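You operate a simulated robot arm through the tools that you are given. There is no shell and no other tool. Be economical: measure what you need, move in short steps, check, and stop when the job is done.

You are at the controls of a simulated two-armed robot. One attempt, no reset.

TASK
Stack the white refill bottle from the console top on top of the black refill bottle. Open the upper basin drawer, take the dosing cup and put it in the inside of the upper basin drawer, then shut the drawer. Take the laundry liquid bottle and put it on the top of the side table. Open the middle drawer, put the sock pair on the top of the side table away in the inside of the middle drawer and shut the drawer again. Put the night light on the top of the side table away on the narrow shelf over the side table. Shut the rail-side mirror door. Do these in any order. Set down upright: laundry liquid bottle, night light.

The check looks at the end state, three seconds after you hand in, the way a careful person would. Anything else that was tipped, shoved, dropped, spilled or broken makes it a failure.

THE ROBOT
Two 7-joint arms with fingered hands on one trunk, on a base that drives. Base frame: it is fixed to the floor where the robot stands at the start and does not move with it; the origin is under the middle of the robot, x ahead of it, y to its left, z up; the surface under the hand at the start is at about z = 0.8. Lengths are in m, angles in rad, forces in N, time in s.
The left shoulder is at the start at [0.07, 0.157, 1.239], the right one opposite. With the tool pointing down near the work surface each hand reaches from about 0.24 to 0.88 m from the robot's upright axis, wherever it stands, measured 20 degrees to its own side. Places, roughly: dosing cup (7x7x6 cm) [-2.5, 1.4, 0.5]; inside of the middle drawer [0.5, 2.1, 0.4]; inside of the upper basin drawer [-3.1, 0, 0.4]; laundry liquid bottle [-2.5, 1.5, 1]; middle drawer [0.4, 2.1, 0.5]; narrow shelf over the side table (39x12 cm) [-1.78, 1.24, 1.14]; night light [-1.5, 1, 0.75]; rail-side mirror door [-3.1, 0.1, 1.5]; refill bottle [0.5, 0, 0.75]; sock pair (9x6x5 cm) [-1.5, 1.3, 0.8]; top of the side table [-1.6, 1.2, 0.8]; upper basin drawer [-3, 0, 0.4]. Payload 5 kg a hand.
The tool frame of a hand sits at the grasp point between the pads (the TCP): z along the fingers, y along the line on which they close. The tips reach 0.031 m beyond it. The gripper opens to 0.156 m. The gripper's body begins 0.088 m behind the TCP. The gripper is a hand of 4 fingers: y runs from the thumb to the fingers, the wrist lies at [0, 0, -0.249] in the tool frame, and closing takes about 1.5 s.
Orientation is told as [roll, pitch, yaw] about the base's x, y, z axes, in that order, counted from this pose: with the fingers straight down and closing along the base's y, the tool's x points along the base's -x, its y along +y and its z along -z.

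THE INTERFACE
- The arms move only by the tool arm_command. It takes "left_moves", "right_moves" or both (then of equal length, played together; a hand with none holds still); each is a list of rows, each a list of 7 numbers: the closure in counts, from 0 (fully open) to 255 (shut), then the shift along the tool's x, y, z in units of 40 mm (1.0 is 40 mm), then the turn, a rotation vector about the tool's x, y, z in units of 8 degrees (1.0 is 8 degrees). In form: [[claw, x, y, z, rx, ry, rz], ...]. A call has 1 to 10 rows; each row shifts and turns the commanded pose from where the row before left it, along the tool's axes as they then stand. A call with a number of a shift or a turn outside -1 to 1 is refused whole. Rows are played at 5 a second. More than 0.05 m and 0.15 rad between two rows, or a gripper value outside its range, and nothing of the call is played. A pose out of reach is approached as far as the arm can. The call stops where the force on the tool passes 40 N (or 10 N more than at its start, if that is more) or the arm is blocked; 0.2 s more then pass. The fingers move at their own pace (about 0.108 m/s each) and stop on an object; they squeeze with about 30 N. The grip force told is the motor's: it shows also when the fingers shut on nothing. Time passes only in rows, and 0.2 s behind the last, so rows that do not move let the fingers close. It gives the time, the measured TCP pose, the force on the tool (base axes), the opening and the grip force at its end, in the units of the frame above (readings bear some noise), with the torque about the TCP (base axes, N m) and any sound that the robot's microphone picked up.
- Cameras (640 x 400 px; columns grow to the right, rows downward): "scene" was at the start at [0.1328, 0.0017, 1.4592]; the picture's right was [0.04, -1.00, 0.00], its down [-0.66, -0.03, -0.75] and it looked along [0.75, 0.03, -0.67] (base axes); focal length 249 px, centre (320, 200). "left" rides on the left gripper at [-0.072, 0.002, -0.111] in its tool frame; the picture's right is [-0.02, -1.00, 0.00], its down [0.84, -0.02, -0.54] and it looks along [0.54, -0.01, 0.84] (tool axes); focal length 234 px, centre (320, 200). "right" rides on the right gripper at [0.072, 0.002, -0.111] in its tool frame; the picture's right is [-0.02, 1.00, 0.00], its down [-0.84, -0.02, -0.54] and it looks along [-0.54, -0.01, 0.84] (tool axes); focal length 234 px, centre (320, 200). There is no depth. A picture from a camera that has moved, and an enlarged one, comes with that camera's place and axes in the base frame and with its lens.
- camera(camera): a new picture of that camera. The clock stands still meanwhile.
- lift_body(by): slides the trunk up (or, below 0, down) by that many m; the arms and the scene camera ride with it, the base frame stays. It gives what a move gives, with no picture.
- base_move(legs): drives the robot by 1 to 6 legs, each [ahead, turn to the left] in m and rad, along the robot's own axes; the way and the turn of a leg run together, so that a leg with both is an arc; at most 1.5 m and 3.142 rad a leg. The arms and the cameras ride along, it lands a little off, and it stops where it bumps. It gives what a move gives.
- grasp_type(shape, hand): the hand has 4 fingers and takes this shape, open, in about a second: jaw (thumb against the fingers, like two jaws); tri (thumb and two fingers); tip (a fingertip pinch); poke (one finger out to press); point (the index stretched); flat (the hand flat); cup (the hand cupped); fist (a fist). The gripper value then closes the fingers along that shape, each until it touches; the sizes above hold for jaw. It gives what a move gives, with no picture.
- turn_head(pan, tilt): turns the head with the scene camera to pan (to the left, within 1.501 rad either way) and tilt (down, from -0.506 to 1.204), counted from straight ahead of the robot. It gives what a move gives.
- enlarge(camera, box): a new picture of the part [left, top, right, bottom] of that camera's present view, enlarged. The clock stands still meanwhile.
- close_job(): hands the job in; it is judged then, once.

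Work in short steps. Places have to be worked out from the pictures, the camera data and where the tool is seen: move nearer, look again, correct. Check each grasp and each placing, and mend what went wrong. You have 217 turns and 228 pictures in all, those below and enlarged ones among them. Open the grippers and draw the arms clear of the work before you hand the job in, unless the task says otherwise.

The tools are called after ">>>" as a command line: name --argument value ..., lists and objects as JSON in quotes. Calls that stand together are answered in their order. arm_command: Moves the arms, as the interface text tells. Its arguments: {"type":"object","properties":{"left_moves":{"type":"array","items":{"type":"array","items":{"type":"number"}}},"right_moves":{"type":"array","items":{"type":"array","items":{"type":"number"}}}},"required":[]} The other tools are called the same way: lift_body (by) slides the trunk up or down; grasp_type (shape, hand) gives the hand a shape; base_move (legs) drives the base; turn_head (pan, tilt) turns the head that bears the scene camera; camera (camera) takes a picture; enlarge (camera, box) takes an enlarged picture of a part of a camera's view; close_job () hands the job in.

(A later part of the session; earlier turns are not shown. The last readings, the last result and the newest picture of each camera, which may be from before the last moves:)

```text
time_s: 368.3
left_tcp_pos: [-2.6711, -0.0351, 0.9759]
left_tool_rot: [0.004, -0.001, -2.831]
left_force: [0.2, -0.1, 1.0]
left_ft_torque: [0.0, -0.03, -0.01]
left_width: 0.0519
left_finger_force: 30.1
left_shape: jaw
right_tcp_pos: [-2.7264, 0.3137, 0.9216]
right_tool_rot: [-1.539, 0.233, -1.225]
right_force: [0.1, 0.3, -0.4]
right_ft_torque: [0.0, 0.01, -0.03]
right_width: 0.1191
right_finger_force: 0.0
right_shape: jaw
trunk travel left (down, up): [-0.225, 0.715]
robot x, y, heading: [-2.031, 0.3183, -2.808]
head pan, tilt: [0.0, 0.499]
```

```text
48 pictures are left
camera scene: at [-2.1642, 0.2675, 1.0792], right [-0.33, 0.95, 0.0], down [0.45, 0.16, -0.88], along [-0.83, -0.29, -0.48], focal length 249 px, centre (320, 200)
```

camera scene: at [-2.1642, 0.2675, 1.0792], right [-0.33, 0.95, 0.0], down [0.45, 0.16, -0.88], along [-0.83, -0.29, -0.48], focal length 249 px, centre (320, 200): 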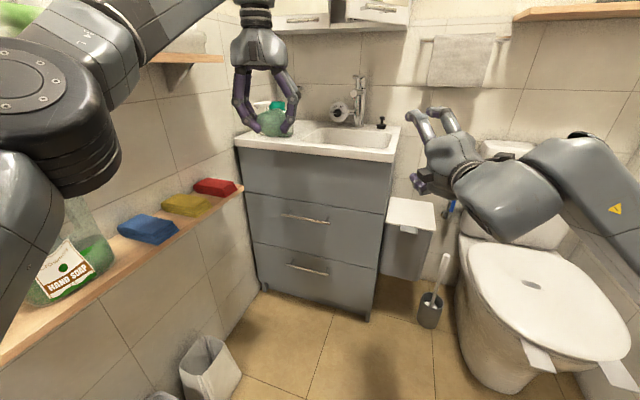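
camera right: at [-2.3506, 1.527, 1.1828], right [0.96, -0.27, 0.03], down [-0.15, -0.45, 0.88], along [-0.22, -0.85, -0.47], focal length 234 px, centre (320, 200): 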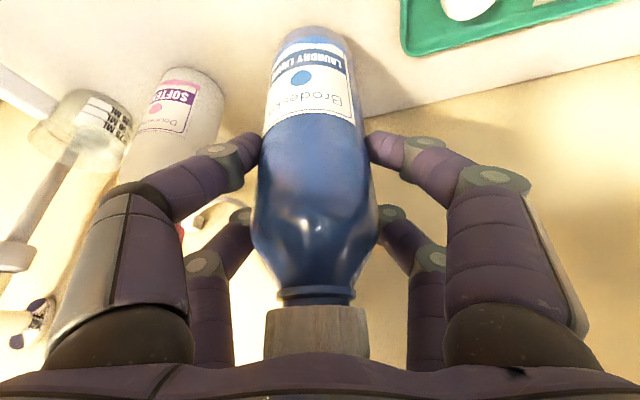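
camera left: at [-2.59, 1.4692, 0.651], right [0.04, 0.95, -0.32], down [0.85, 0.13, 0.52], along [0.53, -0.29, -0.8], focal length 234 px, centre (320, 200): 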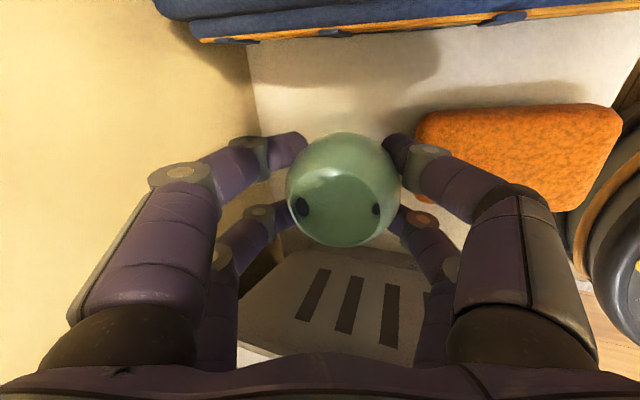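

This twist works. Now down and left, to in front of the handle.

>>> arm_command --right_moves '[[60, -0.91, 0.7, 0.35, 0, 0, 0], [60, -0.91, 0.7, 0.35, 0, 0, 0], [60, -0.91, 0.7, 0.35, 0, 0, 0], [60, -0.91, 0.7, 0.35, 0, 0, 0], [60, -0.91, 0.7, 0.35, 0, 0, 0], [60, -0.91, 0.7, 0.35, 0, 0, 0], [60, -0.91, 0.7, 0.35, 0, 0, 0], [60, -0.91, 0.7, 0.35, 0, 0, 0], [60, -0.91, 0.7, 0.35, 0, 0, 0], [60, 0, 0, 0, 0, 0, 0]]'

>>> camera --camera "right"

>>> camera --camera "scene"

```text
time_s: 370.5
left_tcp_pos: [-2.6717, -0.0354, 0.9748]
left_tool_rot: [0.005, -0.002, -2.831]
left_force: [-0.2, -0.7, -0.4]
left_ft_torque: [0.0, -0.01, 0.01]
left_width: 0.0516
left_finger_force: 30.2
left_shape: jaw
right_tcp_pos: [-2.7475, 0.0308, 0.5974]
right_tool_rot: [-1.539, 0.233, -1.227]
right_force: [0.4, -0.3, 0.4]
right_ft_torque: [-0.01, 0.01, 0.0]
right_width: 0.1192
right_finger_force: 0.1
right_shape: jaw
right hand out of reach, approached as far as the arm can: row 2, 3
trunk travel left (down, up): [-0.225, 0.715]
robot x, y, heading: [-2.0294, 0.3169, -2.81]
head pan, tilt: [0.0, 0.499]
```

```text
47 pictures are left
camera right: at [-2.6656, 0.1328, 0.6162], right [-0.04, 0.21, -0.98], down [0.79, -0.59, -0.16], along [-0.61, -0.78, -0.14], focal length 234 px, centre (320, 200)
```

right: 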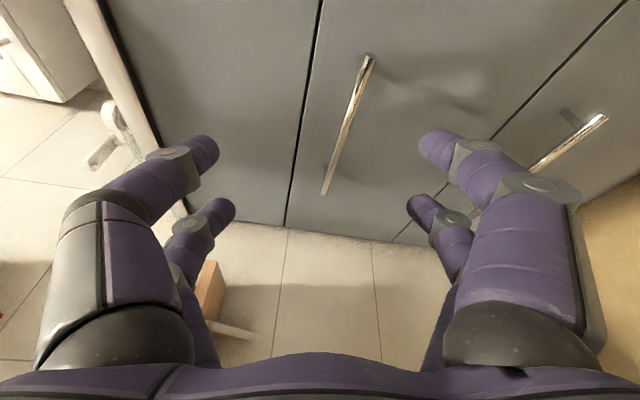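

```text
46 pictures are left
camera scene: at [-2.164, 0.2675, 1.0793], right [-0.33, 0.95, 0.0], down [0.45, 0.16, -0.88], along [-0.83, -0.29, -0.48], focal length 249 px, centre (320, 200)
```

scene: 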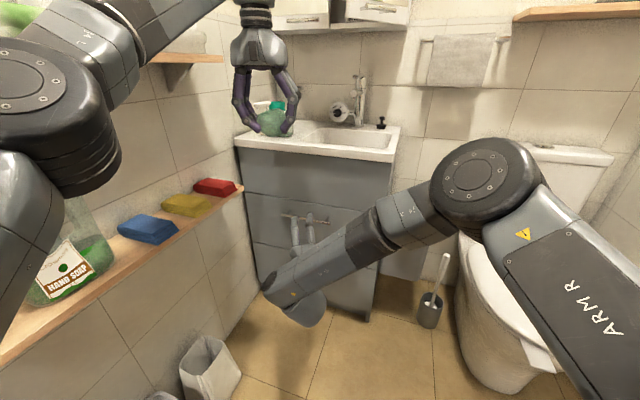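

Handle bar at z≈0.57 between y −0.13 and 0.055. I advance onto it and close.

>>> arm_command --right_moves '[[60, -0.06, 0.13, 0.88, 0, 0, 0], [60, -0.06, 0.13, 0.88, 0, 0, 0], [60, -0.06, 0.13, 0.88, 0, 0, 0], [60, -0.06, 0.13, 0.8, 0, 0, 0], [255, 0, 0, 0, 0, 0, 0], [255, 0, 0, 0, 0, 0, 0], [255, 0, 0, 0, 0, 0, 0], [255, 0, 0, 0, 0, 0, 0], [255, 0, 0, 0, 0, 0, 0], [255, 0, 0, 0, 0, 0, 0]]'

>>> camera --camera "right"

```text
time_s: 372.7
left_tcp_pos: [-2.6722, -0.0351, 0.9757]
left_tool_rot: [0.005, -0.001, -2.83]
left_force: [0.5, 0.4, 1.0]
left_ft_torque: [-0.02, -0.02, 0.02]
left_width: 0.0515
left_finger_force: 29.9
left_shape: jaw
right_tcp_pos: [-2.8741, -0.0207, 0.5702]
right_tool_rot: [-1.537, 0.231, -1.223]
right_force: [-0.9, -1.0, -1.8]
right_ft_torque: [-0.47, -0.14, 0.52]
right_width: 0.0
right_finger_force: 30.0
right_shape: jaw
trunk travel left (down, up): [-0.225, 0.715]
robot x, y, heading: [-2.0282, 0.3157, -2.808]
head pan, tilt: [0.0, 0.499]
```

```text
45 pictures are left
camera right: at [-2.793, 0.0817, 0.5893], right [-0.04, 0.21, -0.98], down [0.79, -0.59, -0.16], along [-0.61, -0.78, -0.14], focal length 234 px, centre (320, 200)
```

right: 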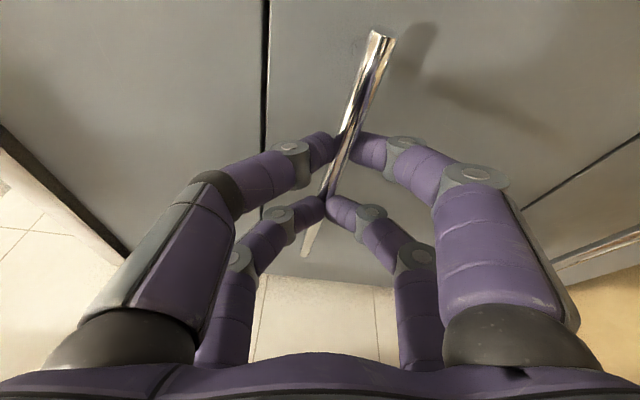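

The fingers closed behind the bar. I pull straight out (+x) with the arm, a few centimetres first.

>>> arm_command --right_moves '[[255, -0.25, -0.04, -0.7, 0, 0, 0], [255, -0.25, -0.04, -0.7, 0, 0, 0], [255, -0.25, -0.04, -0.7, 0, 0, 0]]'

>>> camera --camera "scene"

```text
time_s: 373.5
left_tcp_pos: [-2.6698, -0.0329, 0.9774]
left_tool_rot: [0.007, -0.001, -2.83]
left_force: [0.3, -0.3, -0.3]
left_ft_torque: [-0.01, 0.01, -0.01]
left_width: 0.0517
left_finger_force: 29.7
left_shape: jaw
right_tcp_pos: [-2.7847, -0.0213, 0.5706]
right_tool_rot: [-1.538, 0.231, -1.228]
right_force: [2.7, 17.0, -0.2]
right_ft_torque: [-0.55, -0.21, 0.37]
right_width: 0.0
right_finger_force: 30.4
right_shape: jaw
trunk travel left (down, up): [-0.225, 0.715]
robot x, y, heading: [-2.0273, 0.3167, -2.817]
head pan, tilt: [0.0, 0.499]
```

```text
44 pictures are left
camera scene: at [-2.1631, 0.269, 1.0794], right [-0.32, 0.95, 0.0], down [0.45, 0.15, -0.88], along [-0.83, -0.29, -0.48], focal length 249 px, centre (320, 200)
```

scene: 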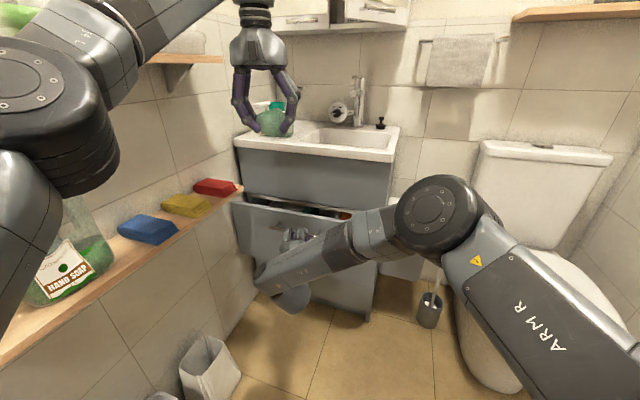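

Opening. Pull another 0.17 m.

>>> arm_command --right_moves '[[255, -0.28, -0.04, -0.8, 0, 0, 0], [255, -0.28, -0.04, -0.8, 0, 0, 0], [255, -0.28, -0.04, -0.8, 0, 0, 0], [255, -0.28, -0.04, -0.8, 0, 0, 0], [255, -0.28, -0.04, -0.8, 0, 0, 0], [255, 0, 0, 0, 0, 0, 0]]'

>>> camera --camera "scene"

```text
time_s: 374.8
left_tcp_pos: [-2.6716, -0.0345, 0.9747]
left_tool_rot: [0.003, -0.002, -2.831]
left_force: [-1.1, -1.5, -0.1]
left_ft_torque: [0.0, -0.02, 0.04]
left_width: 0.0516
left_finger_force: 30.1
left_shape: jaw
right_tcp_pos: [-2.6175, -0.0208, 0.5706]
right_tool_rot: [-1.54, 0.234, -1.229]
right_force: [0.7, 10.2, 3.7]
right_ft_torque: [-0.51, 0.05, 0.59]
right_width: 0.0
right_finger_force: 30.4
right_shape: jaw
trunk travel left (down, up): [-0.225, 0.715]
robot x, y, heading: [-2.0266, 0.3137, -2.812]
head pan, tilt: [0.0, 0.499]
stopped in row 6 (right hand): the force on the tool passed its limit at 49 N (the readings are from after the stop); the commanded pose is now the measured one
```

```text
43 pictures are left
camera scene: at [-2.1635, 0.2678, 1.0792], right [-0.32, 0.95, 0.0], down [0.45, 0.16, -0.88], along [-0.83, -0.28, -0.48], focal length 249 px, centre (320, 200)
```

scene: 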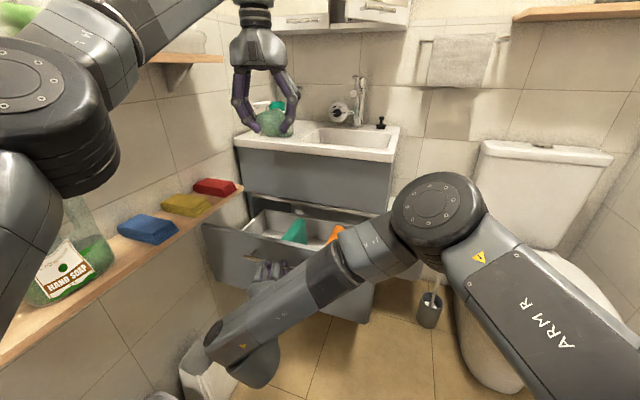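

Drawer is open about 26 cm. I zoom into it to find free space for the cup.

>>> enlarge --camera "scene" --box '[190, 180, 400, 310]'

>>> camera --camera "left"

```text
3.05 times, centred on (295, 245) of scene
camera zoom: at [-2.1635, 0.2678, 1.0792], right [-0.32, 0.95, 0.0], down [0.45, 0.16, -0.88], along [-0.83, -0.28, -0.48], focal length 760 px, centre (396, 63)
```

zoom: 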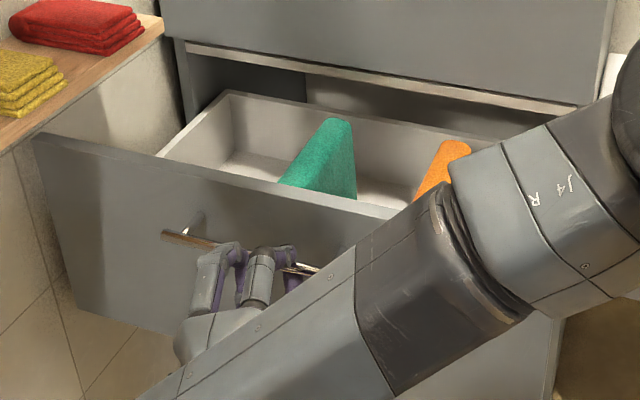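

```text
41 pictures are left
camera left: at [-2.74, -0.0591, 1.0867], right [-0.33, 0.94, 0.0], down [0.79, 0.28, 0.54], along [0.51, 0.18, -0.84], focal length 234 px, centre (320, 200)
```

left: 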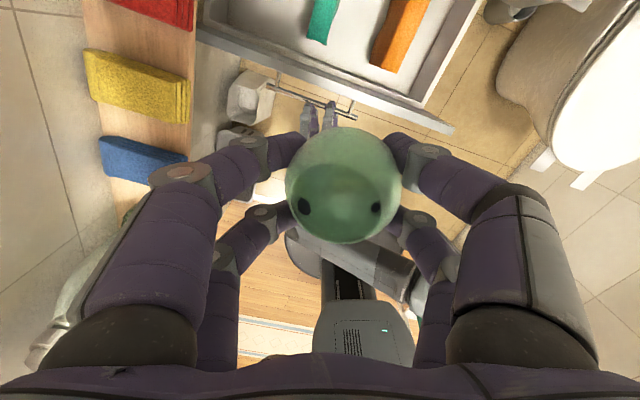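

There is a gap about 11 cm wide between the teal and orange cloths at y≈0.01. I turn the left hand so it is slim across that gap and move over it.

>>> arm_command --left_moves '[[255, 0, 0, 0, 0, 0, -1], [255, 0, 0, 0, 0, 0, -1], [255, 0, 0, 0, 0, 0, -1], [255, 0, 0, 0, 0, 0, -1], [255, 0, 0, 0, 0, 0, -1], [255, 0, 0, 0, 0, 0, -1], [255, 0, 0, 0, 0, 0, -1], [255, 0.1, -0.85, 0, 0, 0, 0], [255, 0.1, -0.85, 0, 0, 0, 0], [255, 0, -0.85, 0, 0, 0, 0]]'

>>> arm_command --left_moves '[[255, 0, -0.75, 0.4, 0, 0, 0], [255, 0, 0, 0.95, 0, 0, 0], [255, 0, 0, 0.95, 0, 0, 0], [255, 0, 0, 0.95, 0, 0, 0], [255, 0, 0, 0.95, 0, 0, 0], [255, 0, 0, 0.95, 0, 0, 0], [255, 0, 0, 0.95, 0, 0, 0]]'

>>> camera --camera "scene"

>>> camera --camera "left"

```text
time_s: 377.0
left_tcp_pos: [-2.6963, -0.0053, 0.9666]
left_tool_rot: [0.001, -0.007, -1.852]
left_force: [-0.5, 0.0, -0.5]
left_ft_torque: [-0.02, 0.01, -0.01]
left_width: 0.0516
left_finger_force: 29.8
left_shape: jaw
left hand out of reach, approached as far as the arm can: row 8, 9, 10
right_tcp_pos: [-2.6171, -0.0209, 0.571]
right_tool_rot: [-1.538, 0.234, -1.226]
right_force: [-1.1, 18.3, 4.7]
right_ft_torque: [-0.42, 0.08, 0.31]
right_width: 0.0
right_finger_force: 29.8
right_shape: jaw
trunk travel left (down, up): [-0.225, 0.715]
robot x, y, heading: [-2.0352, 0.3125, -2.809]
head pan, tilt: [0.0, 0.499]
```

```text
time_s: 378.6
left_tcp_pos: [-2.6989, -0.0009, 0.7325]
left_tool_rot: [0.002, -0.005, -1.853]
left_force: [0.3, 0.0, 0.7]
left_ft_torque: [-0.01, 0.0, 0.01]
left_width: 0.0515
left_finger_force: 30.0
left_shape: jaw
left hand out of reach, approached as far as the arm can: row 1
right_tcp_pos: [-2.6176, -0.0208, 0.5709]
right_tool_rot: [-1.538, 0.232, -1.225]
right_force: [-2.3, 16.8, 2.8]
right_ft_torque: [-0.43, 0.01, 0.33]
right_width: 0.0
right_finger_force: 30.0
right_shape: jaw
trunk travel left (down, up): [-0.225, 0.715]
robot x, y, heading: [-2.0297, 0.3154, -2.806]
head pan, tilt: [0.0, 0.499]
```

```text
40 pictures are left
camera scene: at [-2.1642, 0.2694, 1.0794], right [-0.32, 0.95, 0.0], down [0.45, 0.15, -0.88], along [-0.83, -0.29, -0.48], focal length 249 px, centre (320, 200)
```

scene: 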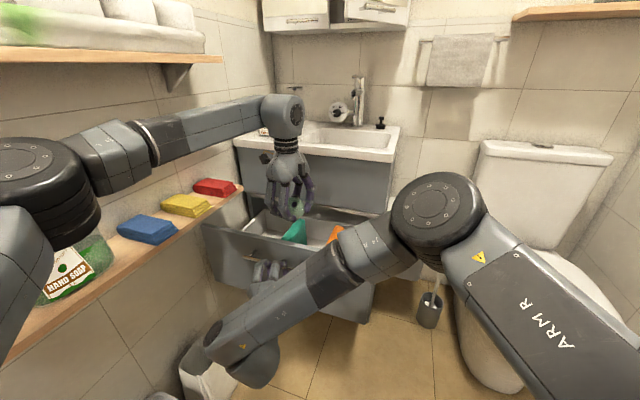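

```text
39 pictures are left
camera left: at [-2.718, -0.07, 0.843], right [-0.97, 0.26, 0.0], down [0.22, 0.81, 0.54], along [0.14, 0.52, -0.84], focal length 234 px, centre (320, 200)
```

left: 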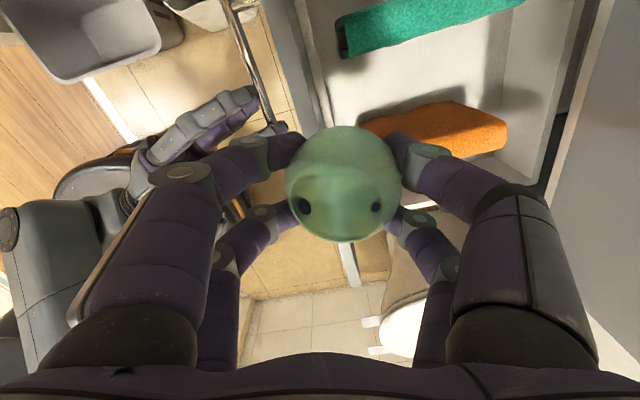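

The left arm is at full stretch; I must move closer. I release the handle, draw the right hand back and to the side.

>>> arm_command --right_moves '[[120, 0, 0, 0, 0, 0, 0], [60, 0, 0, 0, 0, 0, 0], [60, 0, 0, 0, 0, 0, 0], [60, 0, 0, 0, 0, 0, 0], [60, 0, 0, 0, 0, 0, 0], [60, -0.2, 0, -0.9, 0, 0, 0], [60, -0.2, 0, -0.9, 0, 0, 0], [60, -0.1, 0, -0.9, 0, 0, 0]]'

>>> arm_command --right_moves '[[60, 0.8, -0.6, 0, 0, 0, 0], [60, 0.8, -0.6, 0, 0, 0, 0], [60, 0.8, -0.6, 0, 0, 0, 0], [60, 0.8, -0.6, 0, 0, 0, 0], [60, 0.8, -0.6, 0, 0, 0, 0], [60, 0.8, -0.6, 0, 0, 0, 0], [60, 0.8, -0.6, 0, 0, 0, 0]]'

>>> base_move --legs '[[0.13, 0]]'

>>> camera --camera "scene"

```text
time_s: 380.4
left_tcp_pos: [-2.6984, -0.0008, 0.7314]
left_tool_rot: [0.0, -0.004, -1.853]
left_force: [0.4, 0.1, -1.1]
left_ft_torque: [-0.04, -0.01, 0.02]
left_width: 0.0512
left_finger_force: 29.8
left_shape: jaw
right_tcp_pos: [-2.5089, -0.0055, 0.5674]
right_tool_rot: [-1.539, 0.234, -1.225]
right_force: [0.4, 0.1, 0.6]
right_ft_torque: [-0.02, -0.03, -0.02]
right_width: 0.119
right_finger_force: 0.1
right_shape: jaw
trunk travel left (down, up): [-0.225, 0.715]
robot x, y, heading: [-2.0271, 0.3164, -2.809]
head pan, tilt: [0.0, 0.499]
```

```text
time_s: 382.0
left_tcp_pos: [-2.6992, -0.0017, 0.7311]
left_tool_rot: [0.004, -0.006, -1.855]
left_force: [-0.1, 0.2, 0.0]
left_ft_torque: [-0.03, -0.01, 0.0]
left_width: 0.0514
left_finger_force: 30.1
left_shape: jaw
right_tcp_pos: [-2.5747, 0.166, 0.7843]
right_tool_rot: [-1.536, 0.233, -1.225]
right_force: [0.4, 0.2, 1.3]
right_ft_torque: [0.02, -0.03, 0.04]
right_width: 0.1192
right_finger_force: 0.1
right_shape: jaw
trunk travel left (down, up): [-0.225, 0.715]
robot x, y, heading: [-2.0272, 0.3158, -2.81]
head pan, tilt: [0.0, 0.499]
```

```text
time_s: 383.2
left_tcp_pos: [-2.8243, -0.0465, 0.7296]
left_tool_rot: [0.003, -0.004, -1.853]
left_force: [-0.1, 0.0, -0.2]
left_ft_torque: [0.05, -0.04, 0.0]
left_width: 0.0518
left_finger_force: 29.4
left_shape: jaw
right_tcp_pos: [-2.7009, 0.119, 0.784]
right_tool_rot: [-1.536, 0.234, -1.223]
right_force: [-0.5, -1.2, -0.4]
right_ft_torque: [0.03, 0.01, 0.03]
right_width: 0.119
right_finger_force: 0.0
right_shape: jaw
trunk travel left (down, up): [-0.225, 0.715]
robot x, y, heading: [-2.1571, 0.2729, -2.813]
head pan, tilt: [0.0, 0.499]
```

```text
38 pictures are left
camera scene: at [-2.2907, 0.2234, 1.0789], right [-0.32, 0.95, 0.0], down [0.45, 0.16, -0.88], along [-0.83, -0.28, -0.48], focal length 249 px, centre (320, 200)
```

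scene: 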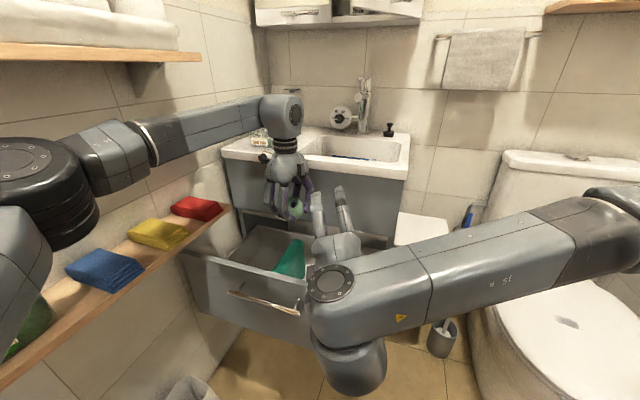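

I move the right hand further aside, shift the cup over the gap, and look down with the left camera.

>>> arm_command --right_moves '[[60, 0.9, -0.3, -0.5, 0, 0, 0], [60, 0.9, -0.3, -0.5, 0, 0, 0], [60, 0.9, -0.3, -0.5, 0, 0, 0], [60, 0.9, -0.3, -0.5, 0, 0, 0], [60, 0, 0, 0, 0, 0, 0]]' --left_moves '[[255, 0, 0, 0, 0, 0, 0], [255, 0, 0, 0, 0, 0, 0], [255, 0.5, 0.06, 0, 0, 0, 0], [255, 0.5, 0.06, 0, 0, 0, 0], [255, 0.5, 0.06, 0, 0, 0, 0]]'

>>> camera --camera "left"

>>> enlarge --camera "scene" --box '[170, 130, 430, 350]'

```text
time_s: 384.4
left_tcp_pos: [-2.8004, 0.0066, 0.729]
left_tool_rot: [0.005, -0.002, -1.851]
left_force: [0.2, 0.0, -1.0]
left_ft_torque: [0.01, -0.04, -0.02]
left_width: 0.0516
left_finger_force: 30.3
left_shape: jaw
right_tcp_pos: [-2.7201, 0.1896, 0.879]
right_tool_rot: [-1.536, 0.235, -1.224]
right_force: [0.3, -0.8, -1.4]
right_ft_torque: [-0.03, 0.01, 0.01]
right_width: 0.1196
right_finger_force: 0.1
right_shape: jaw
right hand out of reach, approached as far as the arm can: row 2, 3, 4
trunk travel left (down, up): [-0.225, 0.715]
robot x, y, heading: [-2.1555, 0.2732, -2.809]
head pan, tilt: [0.0, 0.499]
```

```text
37 pictures are left
camera left: at [-2.8201, -0.0634, 0.8397], right [-0.97, 0.25, 0.0], down [0.21, 0.81, 0.54], along [0.14, 0.52, -0.84], focal length 234 px, centre (320, 200)
```

left: 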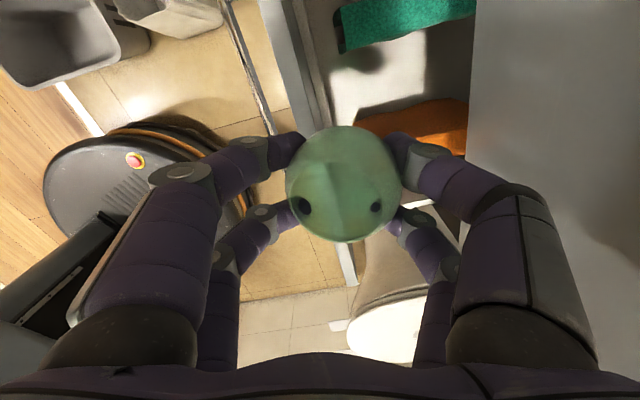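

```text
1.82 times, centred on (300, 240) of scene
camera zoom: at [-2.2909, 0.2236, 1.0789], right [-0.32, 0.95, 0.0], down [0.45, 0.16, -0.88], along [-0.83, -0.28, -0.48], focal length 453 px, centre (356, 127)
```

zoom: 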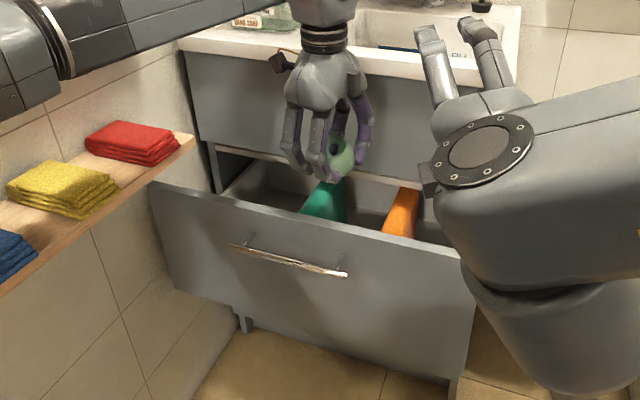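

The drawer was nudged partly shut (bar now at x≈−2.74). I step back slightly, bring the right hand back in front of the handle and pull it open again, then hold it.

>>> base_move --legs '[[-0.05, 0]]'

>>> arm_command --right_moves '[[60, 0, 0, -0.9, 0, 0, 0], [60, 0, 0, -0.9, 0, 0, 0], [60, 0, 0, -0.9, 0, 0, 0], [60, -0.7, 0.7, 0, 0, 0, 0], [60, -0.7, 0.7, 0, 0, 0, 0], [60, -0.7, 0.7, 0, 0, 0, 0], [60, -0.7, 0.7, 0, 0, 0, 0], [60, -0.7, 0.7, 0, 0, 0, 0], [60, -0.6, 0.7, 0, 0, 0, 0]]'

>>> camera --camera "right"

```text
time_s: 385.4
left_tcp_pos: [-2.7526, 0.0236, 0.7316]
left_tool_rot: [0.002, -0.005, -1.853]
left_force: [0.2, 1.2, -0.4]
left_ft_torque: [-0.03, 0.0, 0.0]
left_width: 0.0516
left_finger_force: 30.1
left_shape: jaw
right_tcp_pos: [-2.6708, 0.2069, 0.8804]
right_tool_rot: [-1.537, 0.235, -1.225]
right_force: [0.5, -0.1, 0.8]
right_ft_torque: [-0.01, -0.05, 0.02]
right_width: 0.1193
right_finger_force: 0.0
right_shape: jaw
trunk travel left (down, up): [-0.225, 0.715]
robot x, y, heading: [-2.1063, 0.2864, -2.809]
head pan, tilt: [0.0, 0.499]
```

```text
time_s: 387.4
left_tcp_pos: [-2.7537, 0.0236, 0.7303]
left_tool_rot: [0.003, -0.004, -1.852]
left_force: [0.5, -0.5, -1.1]
left_ft_torque: [-0.03, -0.01, 0.0]
left_width: 0.0515
left_finger_force: 29.7
left_shape: jaw
right_tcp_pos: [-2.5553, 0.0641, 0.7022]
right_tool_rot: [-1.535, 0.234, -1.225]
right_force: [0.7, -0.1, 0.0]
right_ft_torque: [-0.01, 0.01, -0.02]
right_width: 0.1194
right_finger_force: 0.0
right_shape: jaw
right hand out of reach, approached as far as the arm can: row 1, 2, 3
trunk travel left (down, up): [-0.225, 0.715]
robot x, y, heading: [-2.1086, 0.2889, -2.808]
head pan, tilt: [0.0, 0.499]
```

```text
35 pictures are left
camera right: at [-2.474, 0.1665, 0.7219], right [-0.04, 0.21, -0.98], down [0.79, -0.59, -0.16], along [-0.61, -0.78, -0.14], focal length 234 px, centre (320, 200)
```

right: 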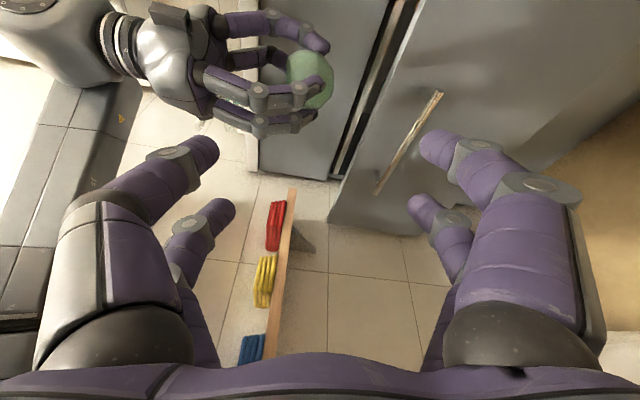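

Bar at x≈−2.738. I raise the left hand a bit and re-grasp the handle with the right.

>>> arm_command --right_moves '[[60, 0, 0, 0, 0, 0, 0], [60, -0.31, 0.74, 0, 0, 0, 0], [60, -0.31, 0.74, 0, 0, 0, 0], [60, -0.31, 0.74, 0, 0, 0, 0], [60, -0.31, 0.74, 0, 0, 0, 0], [60, 0, 0, 0.98, 0, 0, 0], [60, 0, 0, 0.98, 0, 0, 0], [60, 0, 0, 0.98, 0, 0, 0], [60, 0, 0, 0.98, 0, 0, 0], [60, 0, 0, 0.95, 0, 0, 0]]' --left_moves '[[255, 0, 0, -0.9, 0, 0, 0], [255, 0, 0, -0.9, 0, 0, 0], [255, 0, 0, -0.9, 0, 0, 0], [255, 0, 0, -0.5, 0, 0, 0], [255, 0, 0, 0, 0, 0, 0], [255, 0, 0, 0, 0, 0, 0], [255, 0, 0, 0, 0, 0, 0], [255, 0, 0, 0, 0, 0, 0], [255, 0, 0, 0, 0, 0, 0], [255, 0, 0, 0, 0, 0, 0]]'

>>> arm_command --right_moves '[[255, 0, 0, 0, 0, 0, 0], [255, 0, 0, 0, 0, 0, 0], [255, 0, 0, 0, 0, 0, 0], [255, 0, 0, 0, 0, 0, 0], [255, 0, 0, 0, 0, 0, 0], [255, 0, 0, 0, 0, 0, 0]]'

>>> camera --camera "right"

```text
time_s: 389.6
left_tcp_pos: [-2.7547, 0.0218, 0.8568]
left_tool_rot: [0.004, -0.002, -1.852]
left_force: [0.4, -0.1, 0.0]
left_ft_torque: [0.03, -0.02, -0.02]
left_width: 0.0514
left_finger_force: 29.9
left_shape: jaw
right_tcp_pos: [-2.7269, -0.0172, 0.5711]
right_tool_rot: [-1.539, 0.233, -1.222]
right_force: [-0.4, 0.7, -0.5]
right_ft_torque: [0.0, 0.01, -0.07]
right_width: 0.1192
right_finger_force: 0.1
right_shape: jaw
trunk travel left (down, up): [-0.225, 0.715]
robot x, y, heading: [-2.106, 0.2876, -2.808]
head pan, tilt: [0.0, 0.499]
```

```text
time_s: 391.0
left_tcp_pos: [-2.7543, 0.0235, 0.8565]
left_tool_rot: [0.005, -0.004, -1.851]
left_force: [0.3, -0.1, 0.0]
left_ft_torque: [0.01, 0.0, -0.02]
left_width: 0.0514
left_finger_force: 29.8
left_shape: jaw
right_tcp_pos: [-2.727, -0.0162, 0.5718]
right_tool_rot: [-1.535, 0.232, -1.224]
right_force: [-0.6, 0.8, -3.0]
right_ft_torque: [-0.33, -0.08, 0.37]
right_width: 0.0002
right_finger_force: 29.9
right_shape: jaw
trunk travel left (down, up): [-0.225, 0.715]
robot x, y, heading: [-2.1092, 0.2892, -2.805]
head pan, tilt: [0.0, 0.499]
```

```text
34 pictures are left
camera right: at [-2.6456, 0.0856, 0.5908], right [-0.04, 0.21, -0.98], down [0.79, -0.59, -0.16], along [-0.61, -0.78, -0.14], focal length 234 px, centre (320, 200)
```

right: 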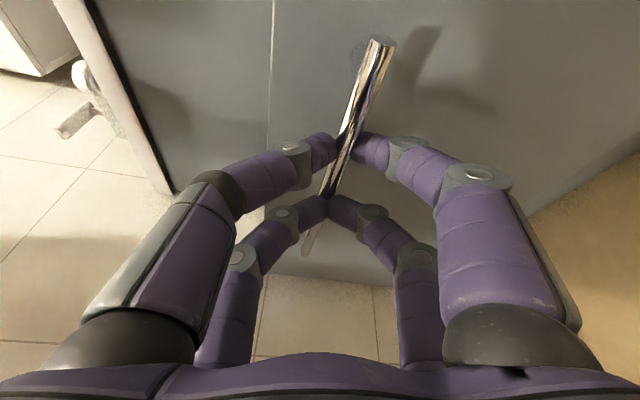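

Hooked again. Pull out 0.10 m and keep holding.

>>> arm_command --right_moves '[[255, -0.28, -0.04, -0.8, 0, 0, 0], [255, -0.28, -0.04, -0.8, 0, 0, 0], [255, -0.28, -0.04, -0.8, 0, 0, 0], [255, 0, 0, 0, 0, 0, 0]]'

>>> camera --camera "left"

```text
time_s: 392.0
left_tcp_pos: [-2.7538, 0.0233, 0.8558]
left_tool_rot: [0.003, -0.006, -1.85]
left_force: [0.2, 0.0, -0.2]
left_ft_torque: [0.0, -0.01, -0.04]
left_width: 0.0513
left_finger_force: 30.2
left_shape: jaw
right_tcp_pos: [-2.6267, -0.0161, 0.5715]
right_tool_rot: [-1.538, 0.234, -1.226]
right_force: [-3.2, -1.3, 3.9]
right_ft_torque: [-0.39, 0.16, 0.59]
right_width: 0.0
right_finger_force: 30.4
right_shape: jaw
trunk travel left (down, up): [-0.225, 0.715]
robot x, y, heading: [-2.1092, 0.2897, -2.813]
head pan, tilt: [0.0, 0.499]
```

```text
33 pictures are left
camera left: at [-2.7734, -0.0469, 0.9678], right [-0.97, 0.25, 0.0], down [0.21, 0.81, 0.54], along [0.14, 0.52, -0.84], focal length 234 px, centre (320, 200)
```

left: 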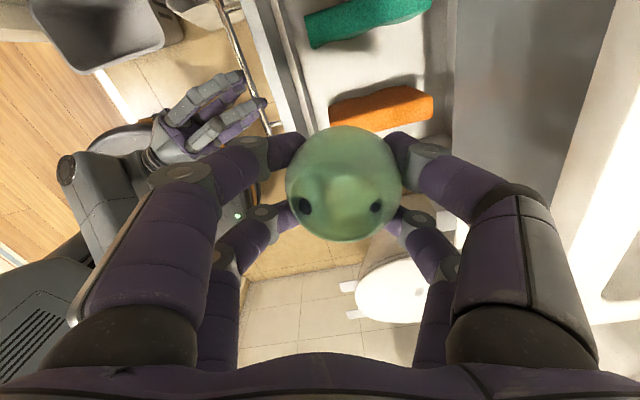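

Drawer open again. Cup spot: just in front of and between the cloth ends, (−2.765, −0.005). I descend.

>>> arm_command --left_moves '[[255, -0.4, -0.05, 0.6, 0, 0, 0], [255, -0.35, -0.05, 0.8, 0, 0, 0], [255, 0, 0, 0.95, 0, 0, 0], [255, 0, 0, 0.95, 0, 0, 0], [255, 0, 0, 0.95, 0, 0, 0], [255, 0, 0, 0.95, 0, 0, 0], [255, 0, 0, 0.95, 0, 0, 0], [255, 0, 0, 0.95, 0, 0, 0], [255, 0, 0, 0.9, 0, 0, 0], [255, 0, 0, 0, 0, 0, 0]]'

>>> camera --camera "left"

>>> camera --camera "scene"

```text
time_s: 394.2
left_tcp_pos: [-2.7692, -0.005, 0.5414]
left_tool_rot: [-0.007, -0.008, -1.849]
left_force: [-11.1, 0.8, 1.2]
left_ft_torque: [0.02, -0.45, 0.09]
left_width: 0.0518
left_finger_force: 30.1
left_shape: jaw
right_tcp_pos: [-2.6238, -0.016, 0.5709]
right_tool_rot: [-1.535, 0.232, -1.218]
right_force: [9.9, 9.0, 10.5]
right_ft_torque: [-0.24, 0.22, 0.29]
right_width: 0.0004
right_finger_force: 30.0
right_shape: jaw
trunk travel left (down, up): [-0.225, 0.715]
robot x, y, heading: [-2.1094, 0.2866, -2.813]
head pan, tilt: [0.0, 0.499]
stopped in row 10 (right hand): the force on the tool passed its limit at 41 N (the readings are from after the stop); the commanded pose is now the measured one
```

```text
32 pictures are left
camera left: at [-2.7873, -0.0746, 0.6526], right [-0.97, 0.25, 0.01], down [0.22, 0.81, 0.54], along [0.13, 0.52, -0.84], focal length 234 px, centre (320, 200)
```

left: 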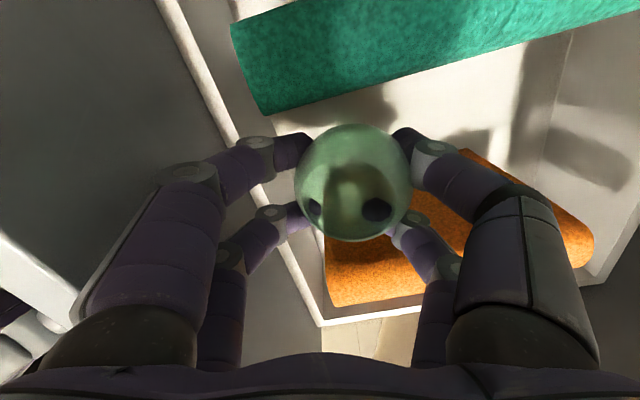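

```text
31 pictures are left
camera scene: at [-2.2418, 0.2416, 1.0791], right [-0.32, 0.95, 0.0], down [0.45, 0.15, -0.88], along [-0.83, -0.28, -0.48], focal length 249 px, centre (320, 200)
```

scene: 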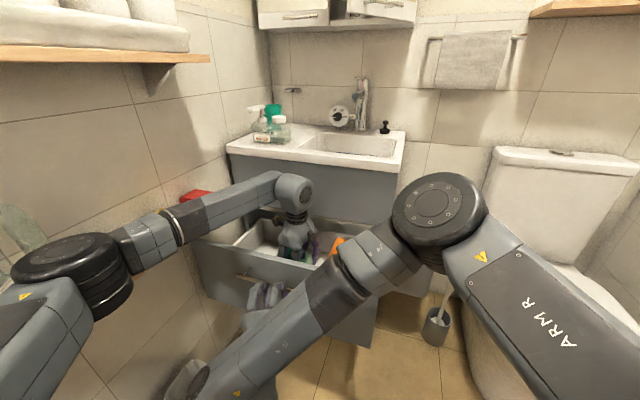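

The front finger met the drawer's inner front edge (x≈−2.745). I lift 4 cm, shift 4.5 cm inward, and descend again.

>>> arm_command --left_moves '[[255, 0, 0, -0.9, 0, 0, 0], [255, -0.15, -0.6, -0.1, 0, 0, 0], [255, -0.15, -0.6, 0, 0, 0, 0], [255, 0, 0, 0.9, 0, 0, 0], [255, 0, 0, 0.9, 0, 0, 0], [255, 0, 0, 0.5, 0, 0, 0], [255, 0, 0, 0, 0, 0, 0]]'

>>> camera --camera "left"

```text
time_s: 395.8
left_tcp_pos: [-2.8175, -0.0044, 0.4889]
left_tool_rot: [-0.003, -0.006, -1.852]
left_force: [-0.5, -0.1, 0.1]
left_ft_torque: [0.06, -0.03, 0.02]
left_width: 0.0522
left_finger_force: 30.2
left_shape: jaw
right_tcp_pos: [-2.6244, -0.0149, 0.5707]
right_tool_rot: [-1.533, 0.232, -1.221]
right_force: [-0.8, 8.4, 12.2]
right_ft_torque: [-0.33, 0.36, 0.09]
right_width: 0.0
right_finger_force: 29.8
right_shape: jaw
trunk travel left (down, up): [-0.225, 0.715]
robot x, y, heading: [-2.1035, 0.2838, -2.81]
head pan, tilt: [0.0, 0.499]
```

```text
30 pictures are left
camera left: at [-2.8358, -0.0747, 0.5996], right [-0.97, 0.25, 0.0], down [0.22, 0.81, 0.54], along [0.13, 0.52, -0.84], focal length 234 px, centre (320, 200)
```

left: 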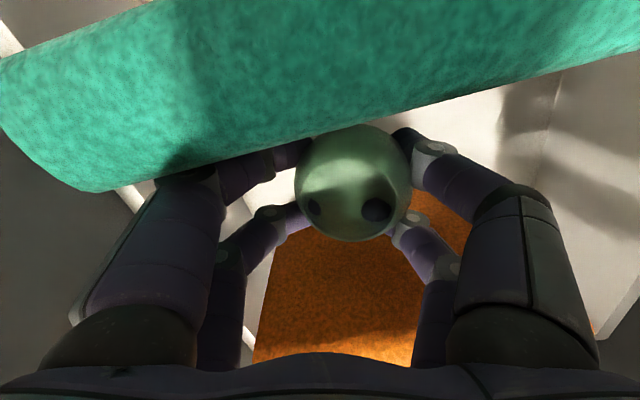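

The cup is between the cloths. Continue down in small steps until contact.

>>> arm_command --left_moves '[[255, 0.1, 0, 0.5, 0, 0, 0], [255, 0.1, 0, 0.5, 0, 0, 0], [255, 0, 0, 0.3, 0, 0, 0], [255, 0, 0, 0, 0, 0, 0]]'

>>> arm_command --left_moves '[[255, 0, 0, 0.3, 0, 0, 0], [255, 0, 0, 0.3, 0, 0, 0], [255, 0, 0, 0, 0, 0, 0]]'

```text
time_s: 396.8
left_tcp_pos: [-2.815, 0.0034, 0.4366]
left_tool_rot: [-0.005, -0.007, -1.851]
left_force: [0.5, -0.7, -0.3]
left_ft_torque: [0.02, -0.03, -0.01]
left_width: 0.0519
left_finger_force: 29.9
left_shape: jaw
right_tcp_pos: [-2.6242, -0.0165, 0.571]
right_tool_rot: [-1.534, 0.232, -1.217]
right_force: [0.4, 8.8, 13.7]
right_ft_torque: [-0.32, 0.4, 0.13]
right_width: 0.0002
right_finger_force: 30.7
right_shape: jaw
trunk travel left (down, up): [-0.225, 0.715]
robot x, y, heading: [-2.1071, 0.2892, -2.811]
head pan, tilt: [0.0, 0.499]
```

```text
time_s: 397.4
left_tcp_pos: [-2.8215, 0.0032, 0.431]
left_tool_rot: [-0.016, -0.01, -1.845]
left_force: [-1.5, -2.1, 14.4]
left_ft_torque: [-0.99, 0.16, -0.03]
left_width: 0.0521
left_finger_force: 30.6
left_shape: jaw
right_tcp_pos: [-2.6244, -0.0168, 0.5705]
right_tool_rot: [-1.533, 0.234, -1.22]
right_force: [-2.3, 3.0, 7.5]
right_ft_torque: [-0.19, 0.26, 0.59]
right_width: 0.0
right_finger_force: 29.8
right_shape: jaw
trunk travel left (down, up): [-0.225, 0.715]
robot x, y, heading: [-2.1059, 0.2875, -2.814]
head pan, tilt: [0.0, 0.499]
stopped in row 2 (left hand): the force on the tool passed its limit at 52 N (the readings are from after the stop); the commanded pose is now the measured one
```

Contact with the drawer floor. I open and lift the left hand straight up.

>>> arm_command --left_moves '[[180, 0, 0, -0.1, 0, 0, 0], [140, 0, 0, 0, 0, 0, 0], [115, 0, 0, 0, 0, 0, 0], [115, 0, 0, 0, 0, 0, 0], [115, 0, 0, -0.6, 0, 0, 0], [115, 0, 0, -0.9, 0, 0, 0], [115, 0, 0, -0.9, 0, 0, 0], [115, 0, 0, -0.9, 0, 0, 0], [115, 0, 0, -0.9, 0, 0, 0], [115, 0, 0, -0.9, 0, 0, 0]]'

>>> arm_command --left_moves '[[115, 0, 0, -0.9, 0, 0, 0], [115, 0, 0, -0.9, 0, 0, 0], [115, 0, 0, -0.9, 0, 0, 0], [115, 0, 0, -0.9, 0, 0, 0]]'

>>> camera --camera "left"

```text
time_s: 399.6
left_tcp_pos: [-2.8166, 0.0041, 0.6365]
left_tool_rot: [-0.013, -0.008, -1.846]
left_force: [-0.1, -0.1, -0.1]
left_ft_torque: [-0.01, -0.02, 0.02]
left_width: 0.0852
left_finger_force: 0.1
left_shape: jaw
right_tcp_pos: [-2.6228, -0.0163, 0.5704]
right_tool_rot: [-1.53, 0.235, -1.216]
right_force: [2.3, 9.0, 22.6]
right_ft_torque: [-0.23, 0.64, 0.29]
right_width: 0.0002
right_finger_force: 30.0
right_shape: jaw
trunk travel left (down, up): [-0.225, 0.715]
robot x, y, heading: [-2.1091, 0.2862, -2.811]
head pan, tilt: [0.0, 0.499]
```

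```text
time_s: 400.6
left_tcp_pos: [-2.8125, 0.0051, 0.7822]
left_tool_rot: [-0.013, -0.008, -1.845]
left_force: [-0.6, -0.8, -0.4]
left_ft_torque: [0.05, -0.02, -0.01]
left_width: 0.0852
left_finger_force: 0.1
left_shape: jaw
right_tcp_pos: [-2.6235, -0.0167, 0.5686]
right_tool_rot: [-1.529, 0.233, -1.216]
right_force: [2.3, 7.6, 20.1]
right_ft_torque: [-0.17, 0.6, 0.36]
right_width: 0.0002
right_finger_force: 30.4
right_shape: jaw
trunk travel left (down, up): [-0.225, 0.715]
robot x, y, heading: [-2.1081, 0.2887, -2.81]
head pan, tilt: [0.0, 0.499]
```

```text
29 pictures are left
camera left: at [-2.8303, -0.0651, 0.8924], right [-0.97, 0.25, 0.01], down [0.22, 0.81, 0.54], along [0.12, 0.52, -0.84], focal length 234 px, centre (320, 200)
```

left: 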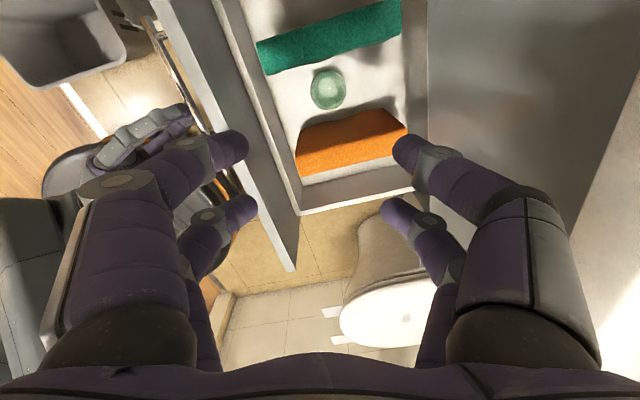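

The cup stands between the cloths in the drawer. Now I push the drawer shut with the right hand on the handle.

>>> arm_command --right_moves '[[255, 0.28, 0.04, 0.8, 0, 0, 0], [255, 0.28, 0.04, 0.8, 0, 0, 0], [255, 0.28, 0.04, 0.8, 0, 0, 0], [255, 0.28, 0.04, 0.8, 0, 0, 0], [255, 0.28, 0.04, 0.8, 0, 0, 0], [255, 0.28, 0.04, 0.8, 0, 0, 0], [255, 0.28, 0.04, 0.8, 0, 0, 0], [255, 0.28, 0.04, 0.8, 0, 0, 0], [255, 0.28, 0.04, 0.8, 0, 0, 0]]'

>>> camera --camera "scene"

```text
time_s: 402.3
left_tcp_pos: [-2.8129, 0.0048, 0.7809]
left_tool_rot: [-0.012, -0.006, -1.848]
left_force: [-0.6, 0.0, -0.4]
left_ft_torque: [0.02, 0.0, -0.02]
left_width: 0.0852
left_finger_force: 0.0
left_shape: jaw
right_tcp_pos: [-2.8702, -0.0175, 0.5704]
right_tool_rot: [-1.531, 0.234, -1.218]
right_force: [17.4, 12.2, 10.3]
right_ft_torque: [-0.13, 0.21, 0.22]
right_width: 0.0
right_finger_force: 29.7
right_shape: jaw
trunk travel left (down, up): [-0.225, 0.715]
robot x, y, heading: [-2.1067, 0.2897, -2.812]
head pan, tilt: [0.0, 0.499]
stopped in row 8 (right hand): the force on the tool passed its limit at 79 N (the readings are from after the stop); the commanded pose is now the measured one
```

```text
28 pictures are left
camera scene: at [-2.2406, 0.2417, 1.0795], right [-0.32, 0.95, 0.0], down [0.45, 0.15, -0.88], along [-0.83, -0.28, -0.48], focal length 249 px, centre (320, 200)
```

scene: 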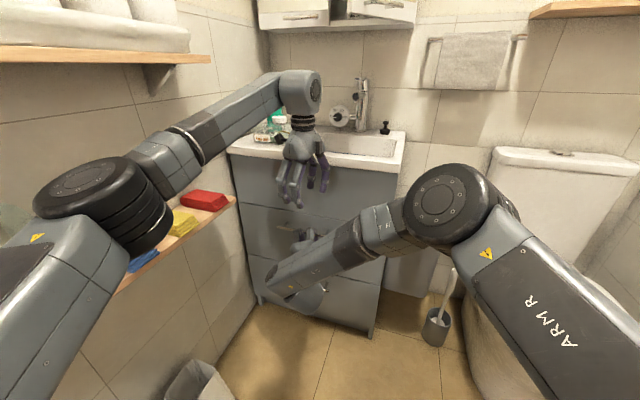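

It stopped firmly at the closed position. I release and back the right hand out, then verify.

>>> arm_command --right_moves '[[120, 0, 0, 0, 0, 0, 0], [60, 0, 0, 0, 0, 0, 0], [60, 0, 0, 0, 0, 0, 0], [60, 0, 0, 0, 0, 0, 0], [60, 0, 0, 0, 0, 0, 0], [60, -0.1, 0, -0.9, 0, 0, 0], [60, -0.1, 0, -0.9, 0, 0, 0], [60, -0.1, 0, -0.9, 0, 0, 0], [60, -0.1, 0, -0.9, 0, 0, 0]]'

>>> arm_command --right_moves '[[60, 0.8, -0.6, 0, 0, 0, 0], [60, 0.8, -0.6, 0, 0, 0, 0], [60, 0.8, -0.6, 0, 0, 0, 0], [60, 0.8, -0.6, 0, 0, 0, 0], [60, 0.8, -0.6, 0, 0, 0, 0], [60, 0.8, -0.6, 0, 0, 0, 0], [60, 0.8, -0.6, 0, 0, 0, 0]]'

>>> enlarge --camera "scene" --box '[220, 120, 430, 340]'

```text
time_s: 404.3
left_tcp_pos: [-2.8146, 0.0041, 0.7803]
left_tool_rot: [-0.01, -0.005, -1.848]
left_force: [-0.4, -0.2, -0.1]
left_ft_torque: [0.02, -0.01, -0.01]
left_width: 0.0852
left_finger_force: 0.1
left_shape: jaw
right_tcp_pos: [-2.7317, 0.0153, 0.5712]
right_tool_rot: [-1.531, 0.233, -1.217]
right_force: [0.2, 0.7, -0.1]
right_ft_torque: [0.0, 0.03, -0.01]
right_width: 0.1188
right_finger_force: 0.1
right_shape: jaw
trunk travel left (down, up): [-0.225, 0.715]
robot x, y, heading: [-2.1038, 0.2896, -2.806]
head pan, tilt: [0.0, 0.499]
```

```text
time_s: 405.9
left_tcp_pos: [-2.8135, 0.0046, 0.78]
left_tool_rot: [-0.009, -0.006, -1.847]
left_force: [-0.3, -0.2, 0.6]
left_ft_torque: [-0.04, 0.0, -0.02]
left_width: 0.0849
left_finger_force: 0.1
left_shape: jaw
right_tcp_pos: [-2.8003, 0.182, 0.7843]
right_tool_rot: [-1.527, 0.234, -1.216]
right_force: [0.0, 0.1, 1.6]
right_ft_torque: [0.02, -0.02, 0.05]
right_width: 0.1192
right_finger_force: 0.0
right_shape: jaw
trunk travel left (down, up): [-0.225, 0.715]
robot x, y, heading: [-2.1072, 0.2908, -2.815]
head pan, tilt: [0.0, 0.499]
```

```text
1.82 times, centred on (325, 230) of scene
camera zoom: at [-2.2427, 0.2418, 1.0792], right [-0.32, 0.95, 0.0], down [0.45, 0.15, -0.88], along [-0.83, -0.28, -0.48], focal length 453 px, centre (311, 146)
```

zoom: 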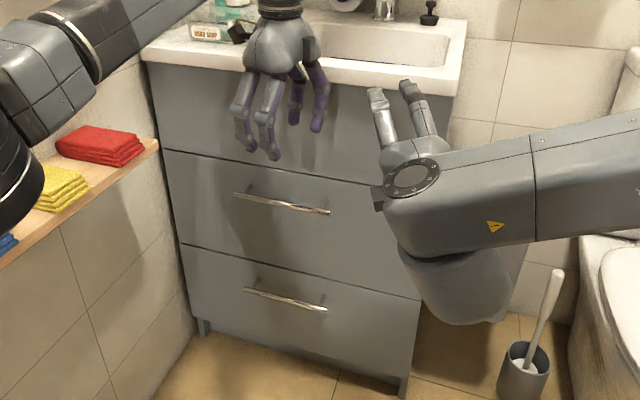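

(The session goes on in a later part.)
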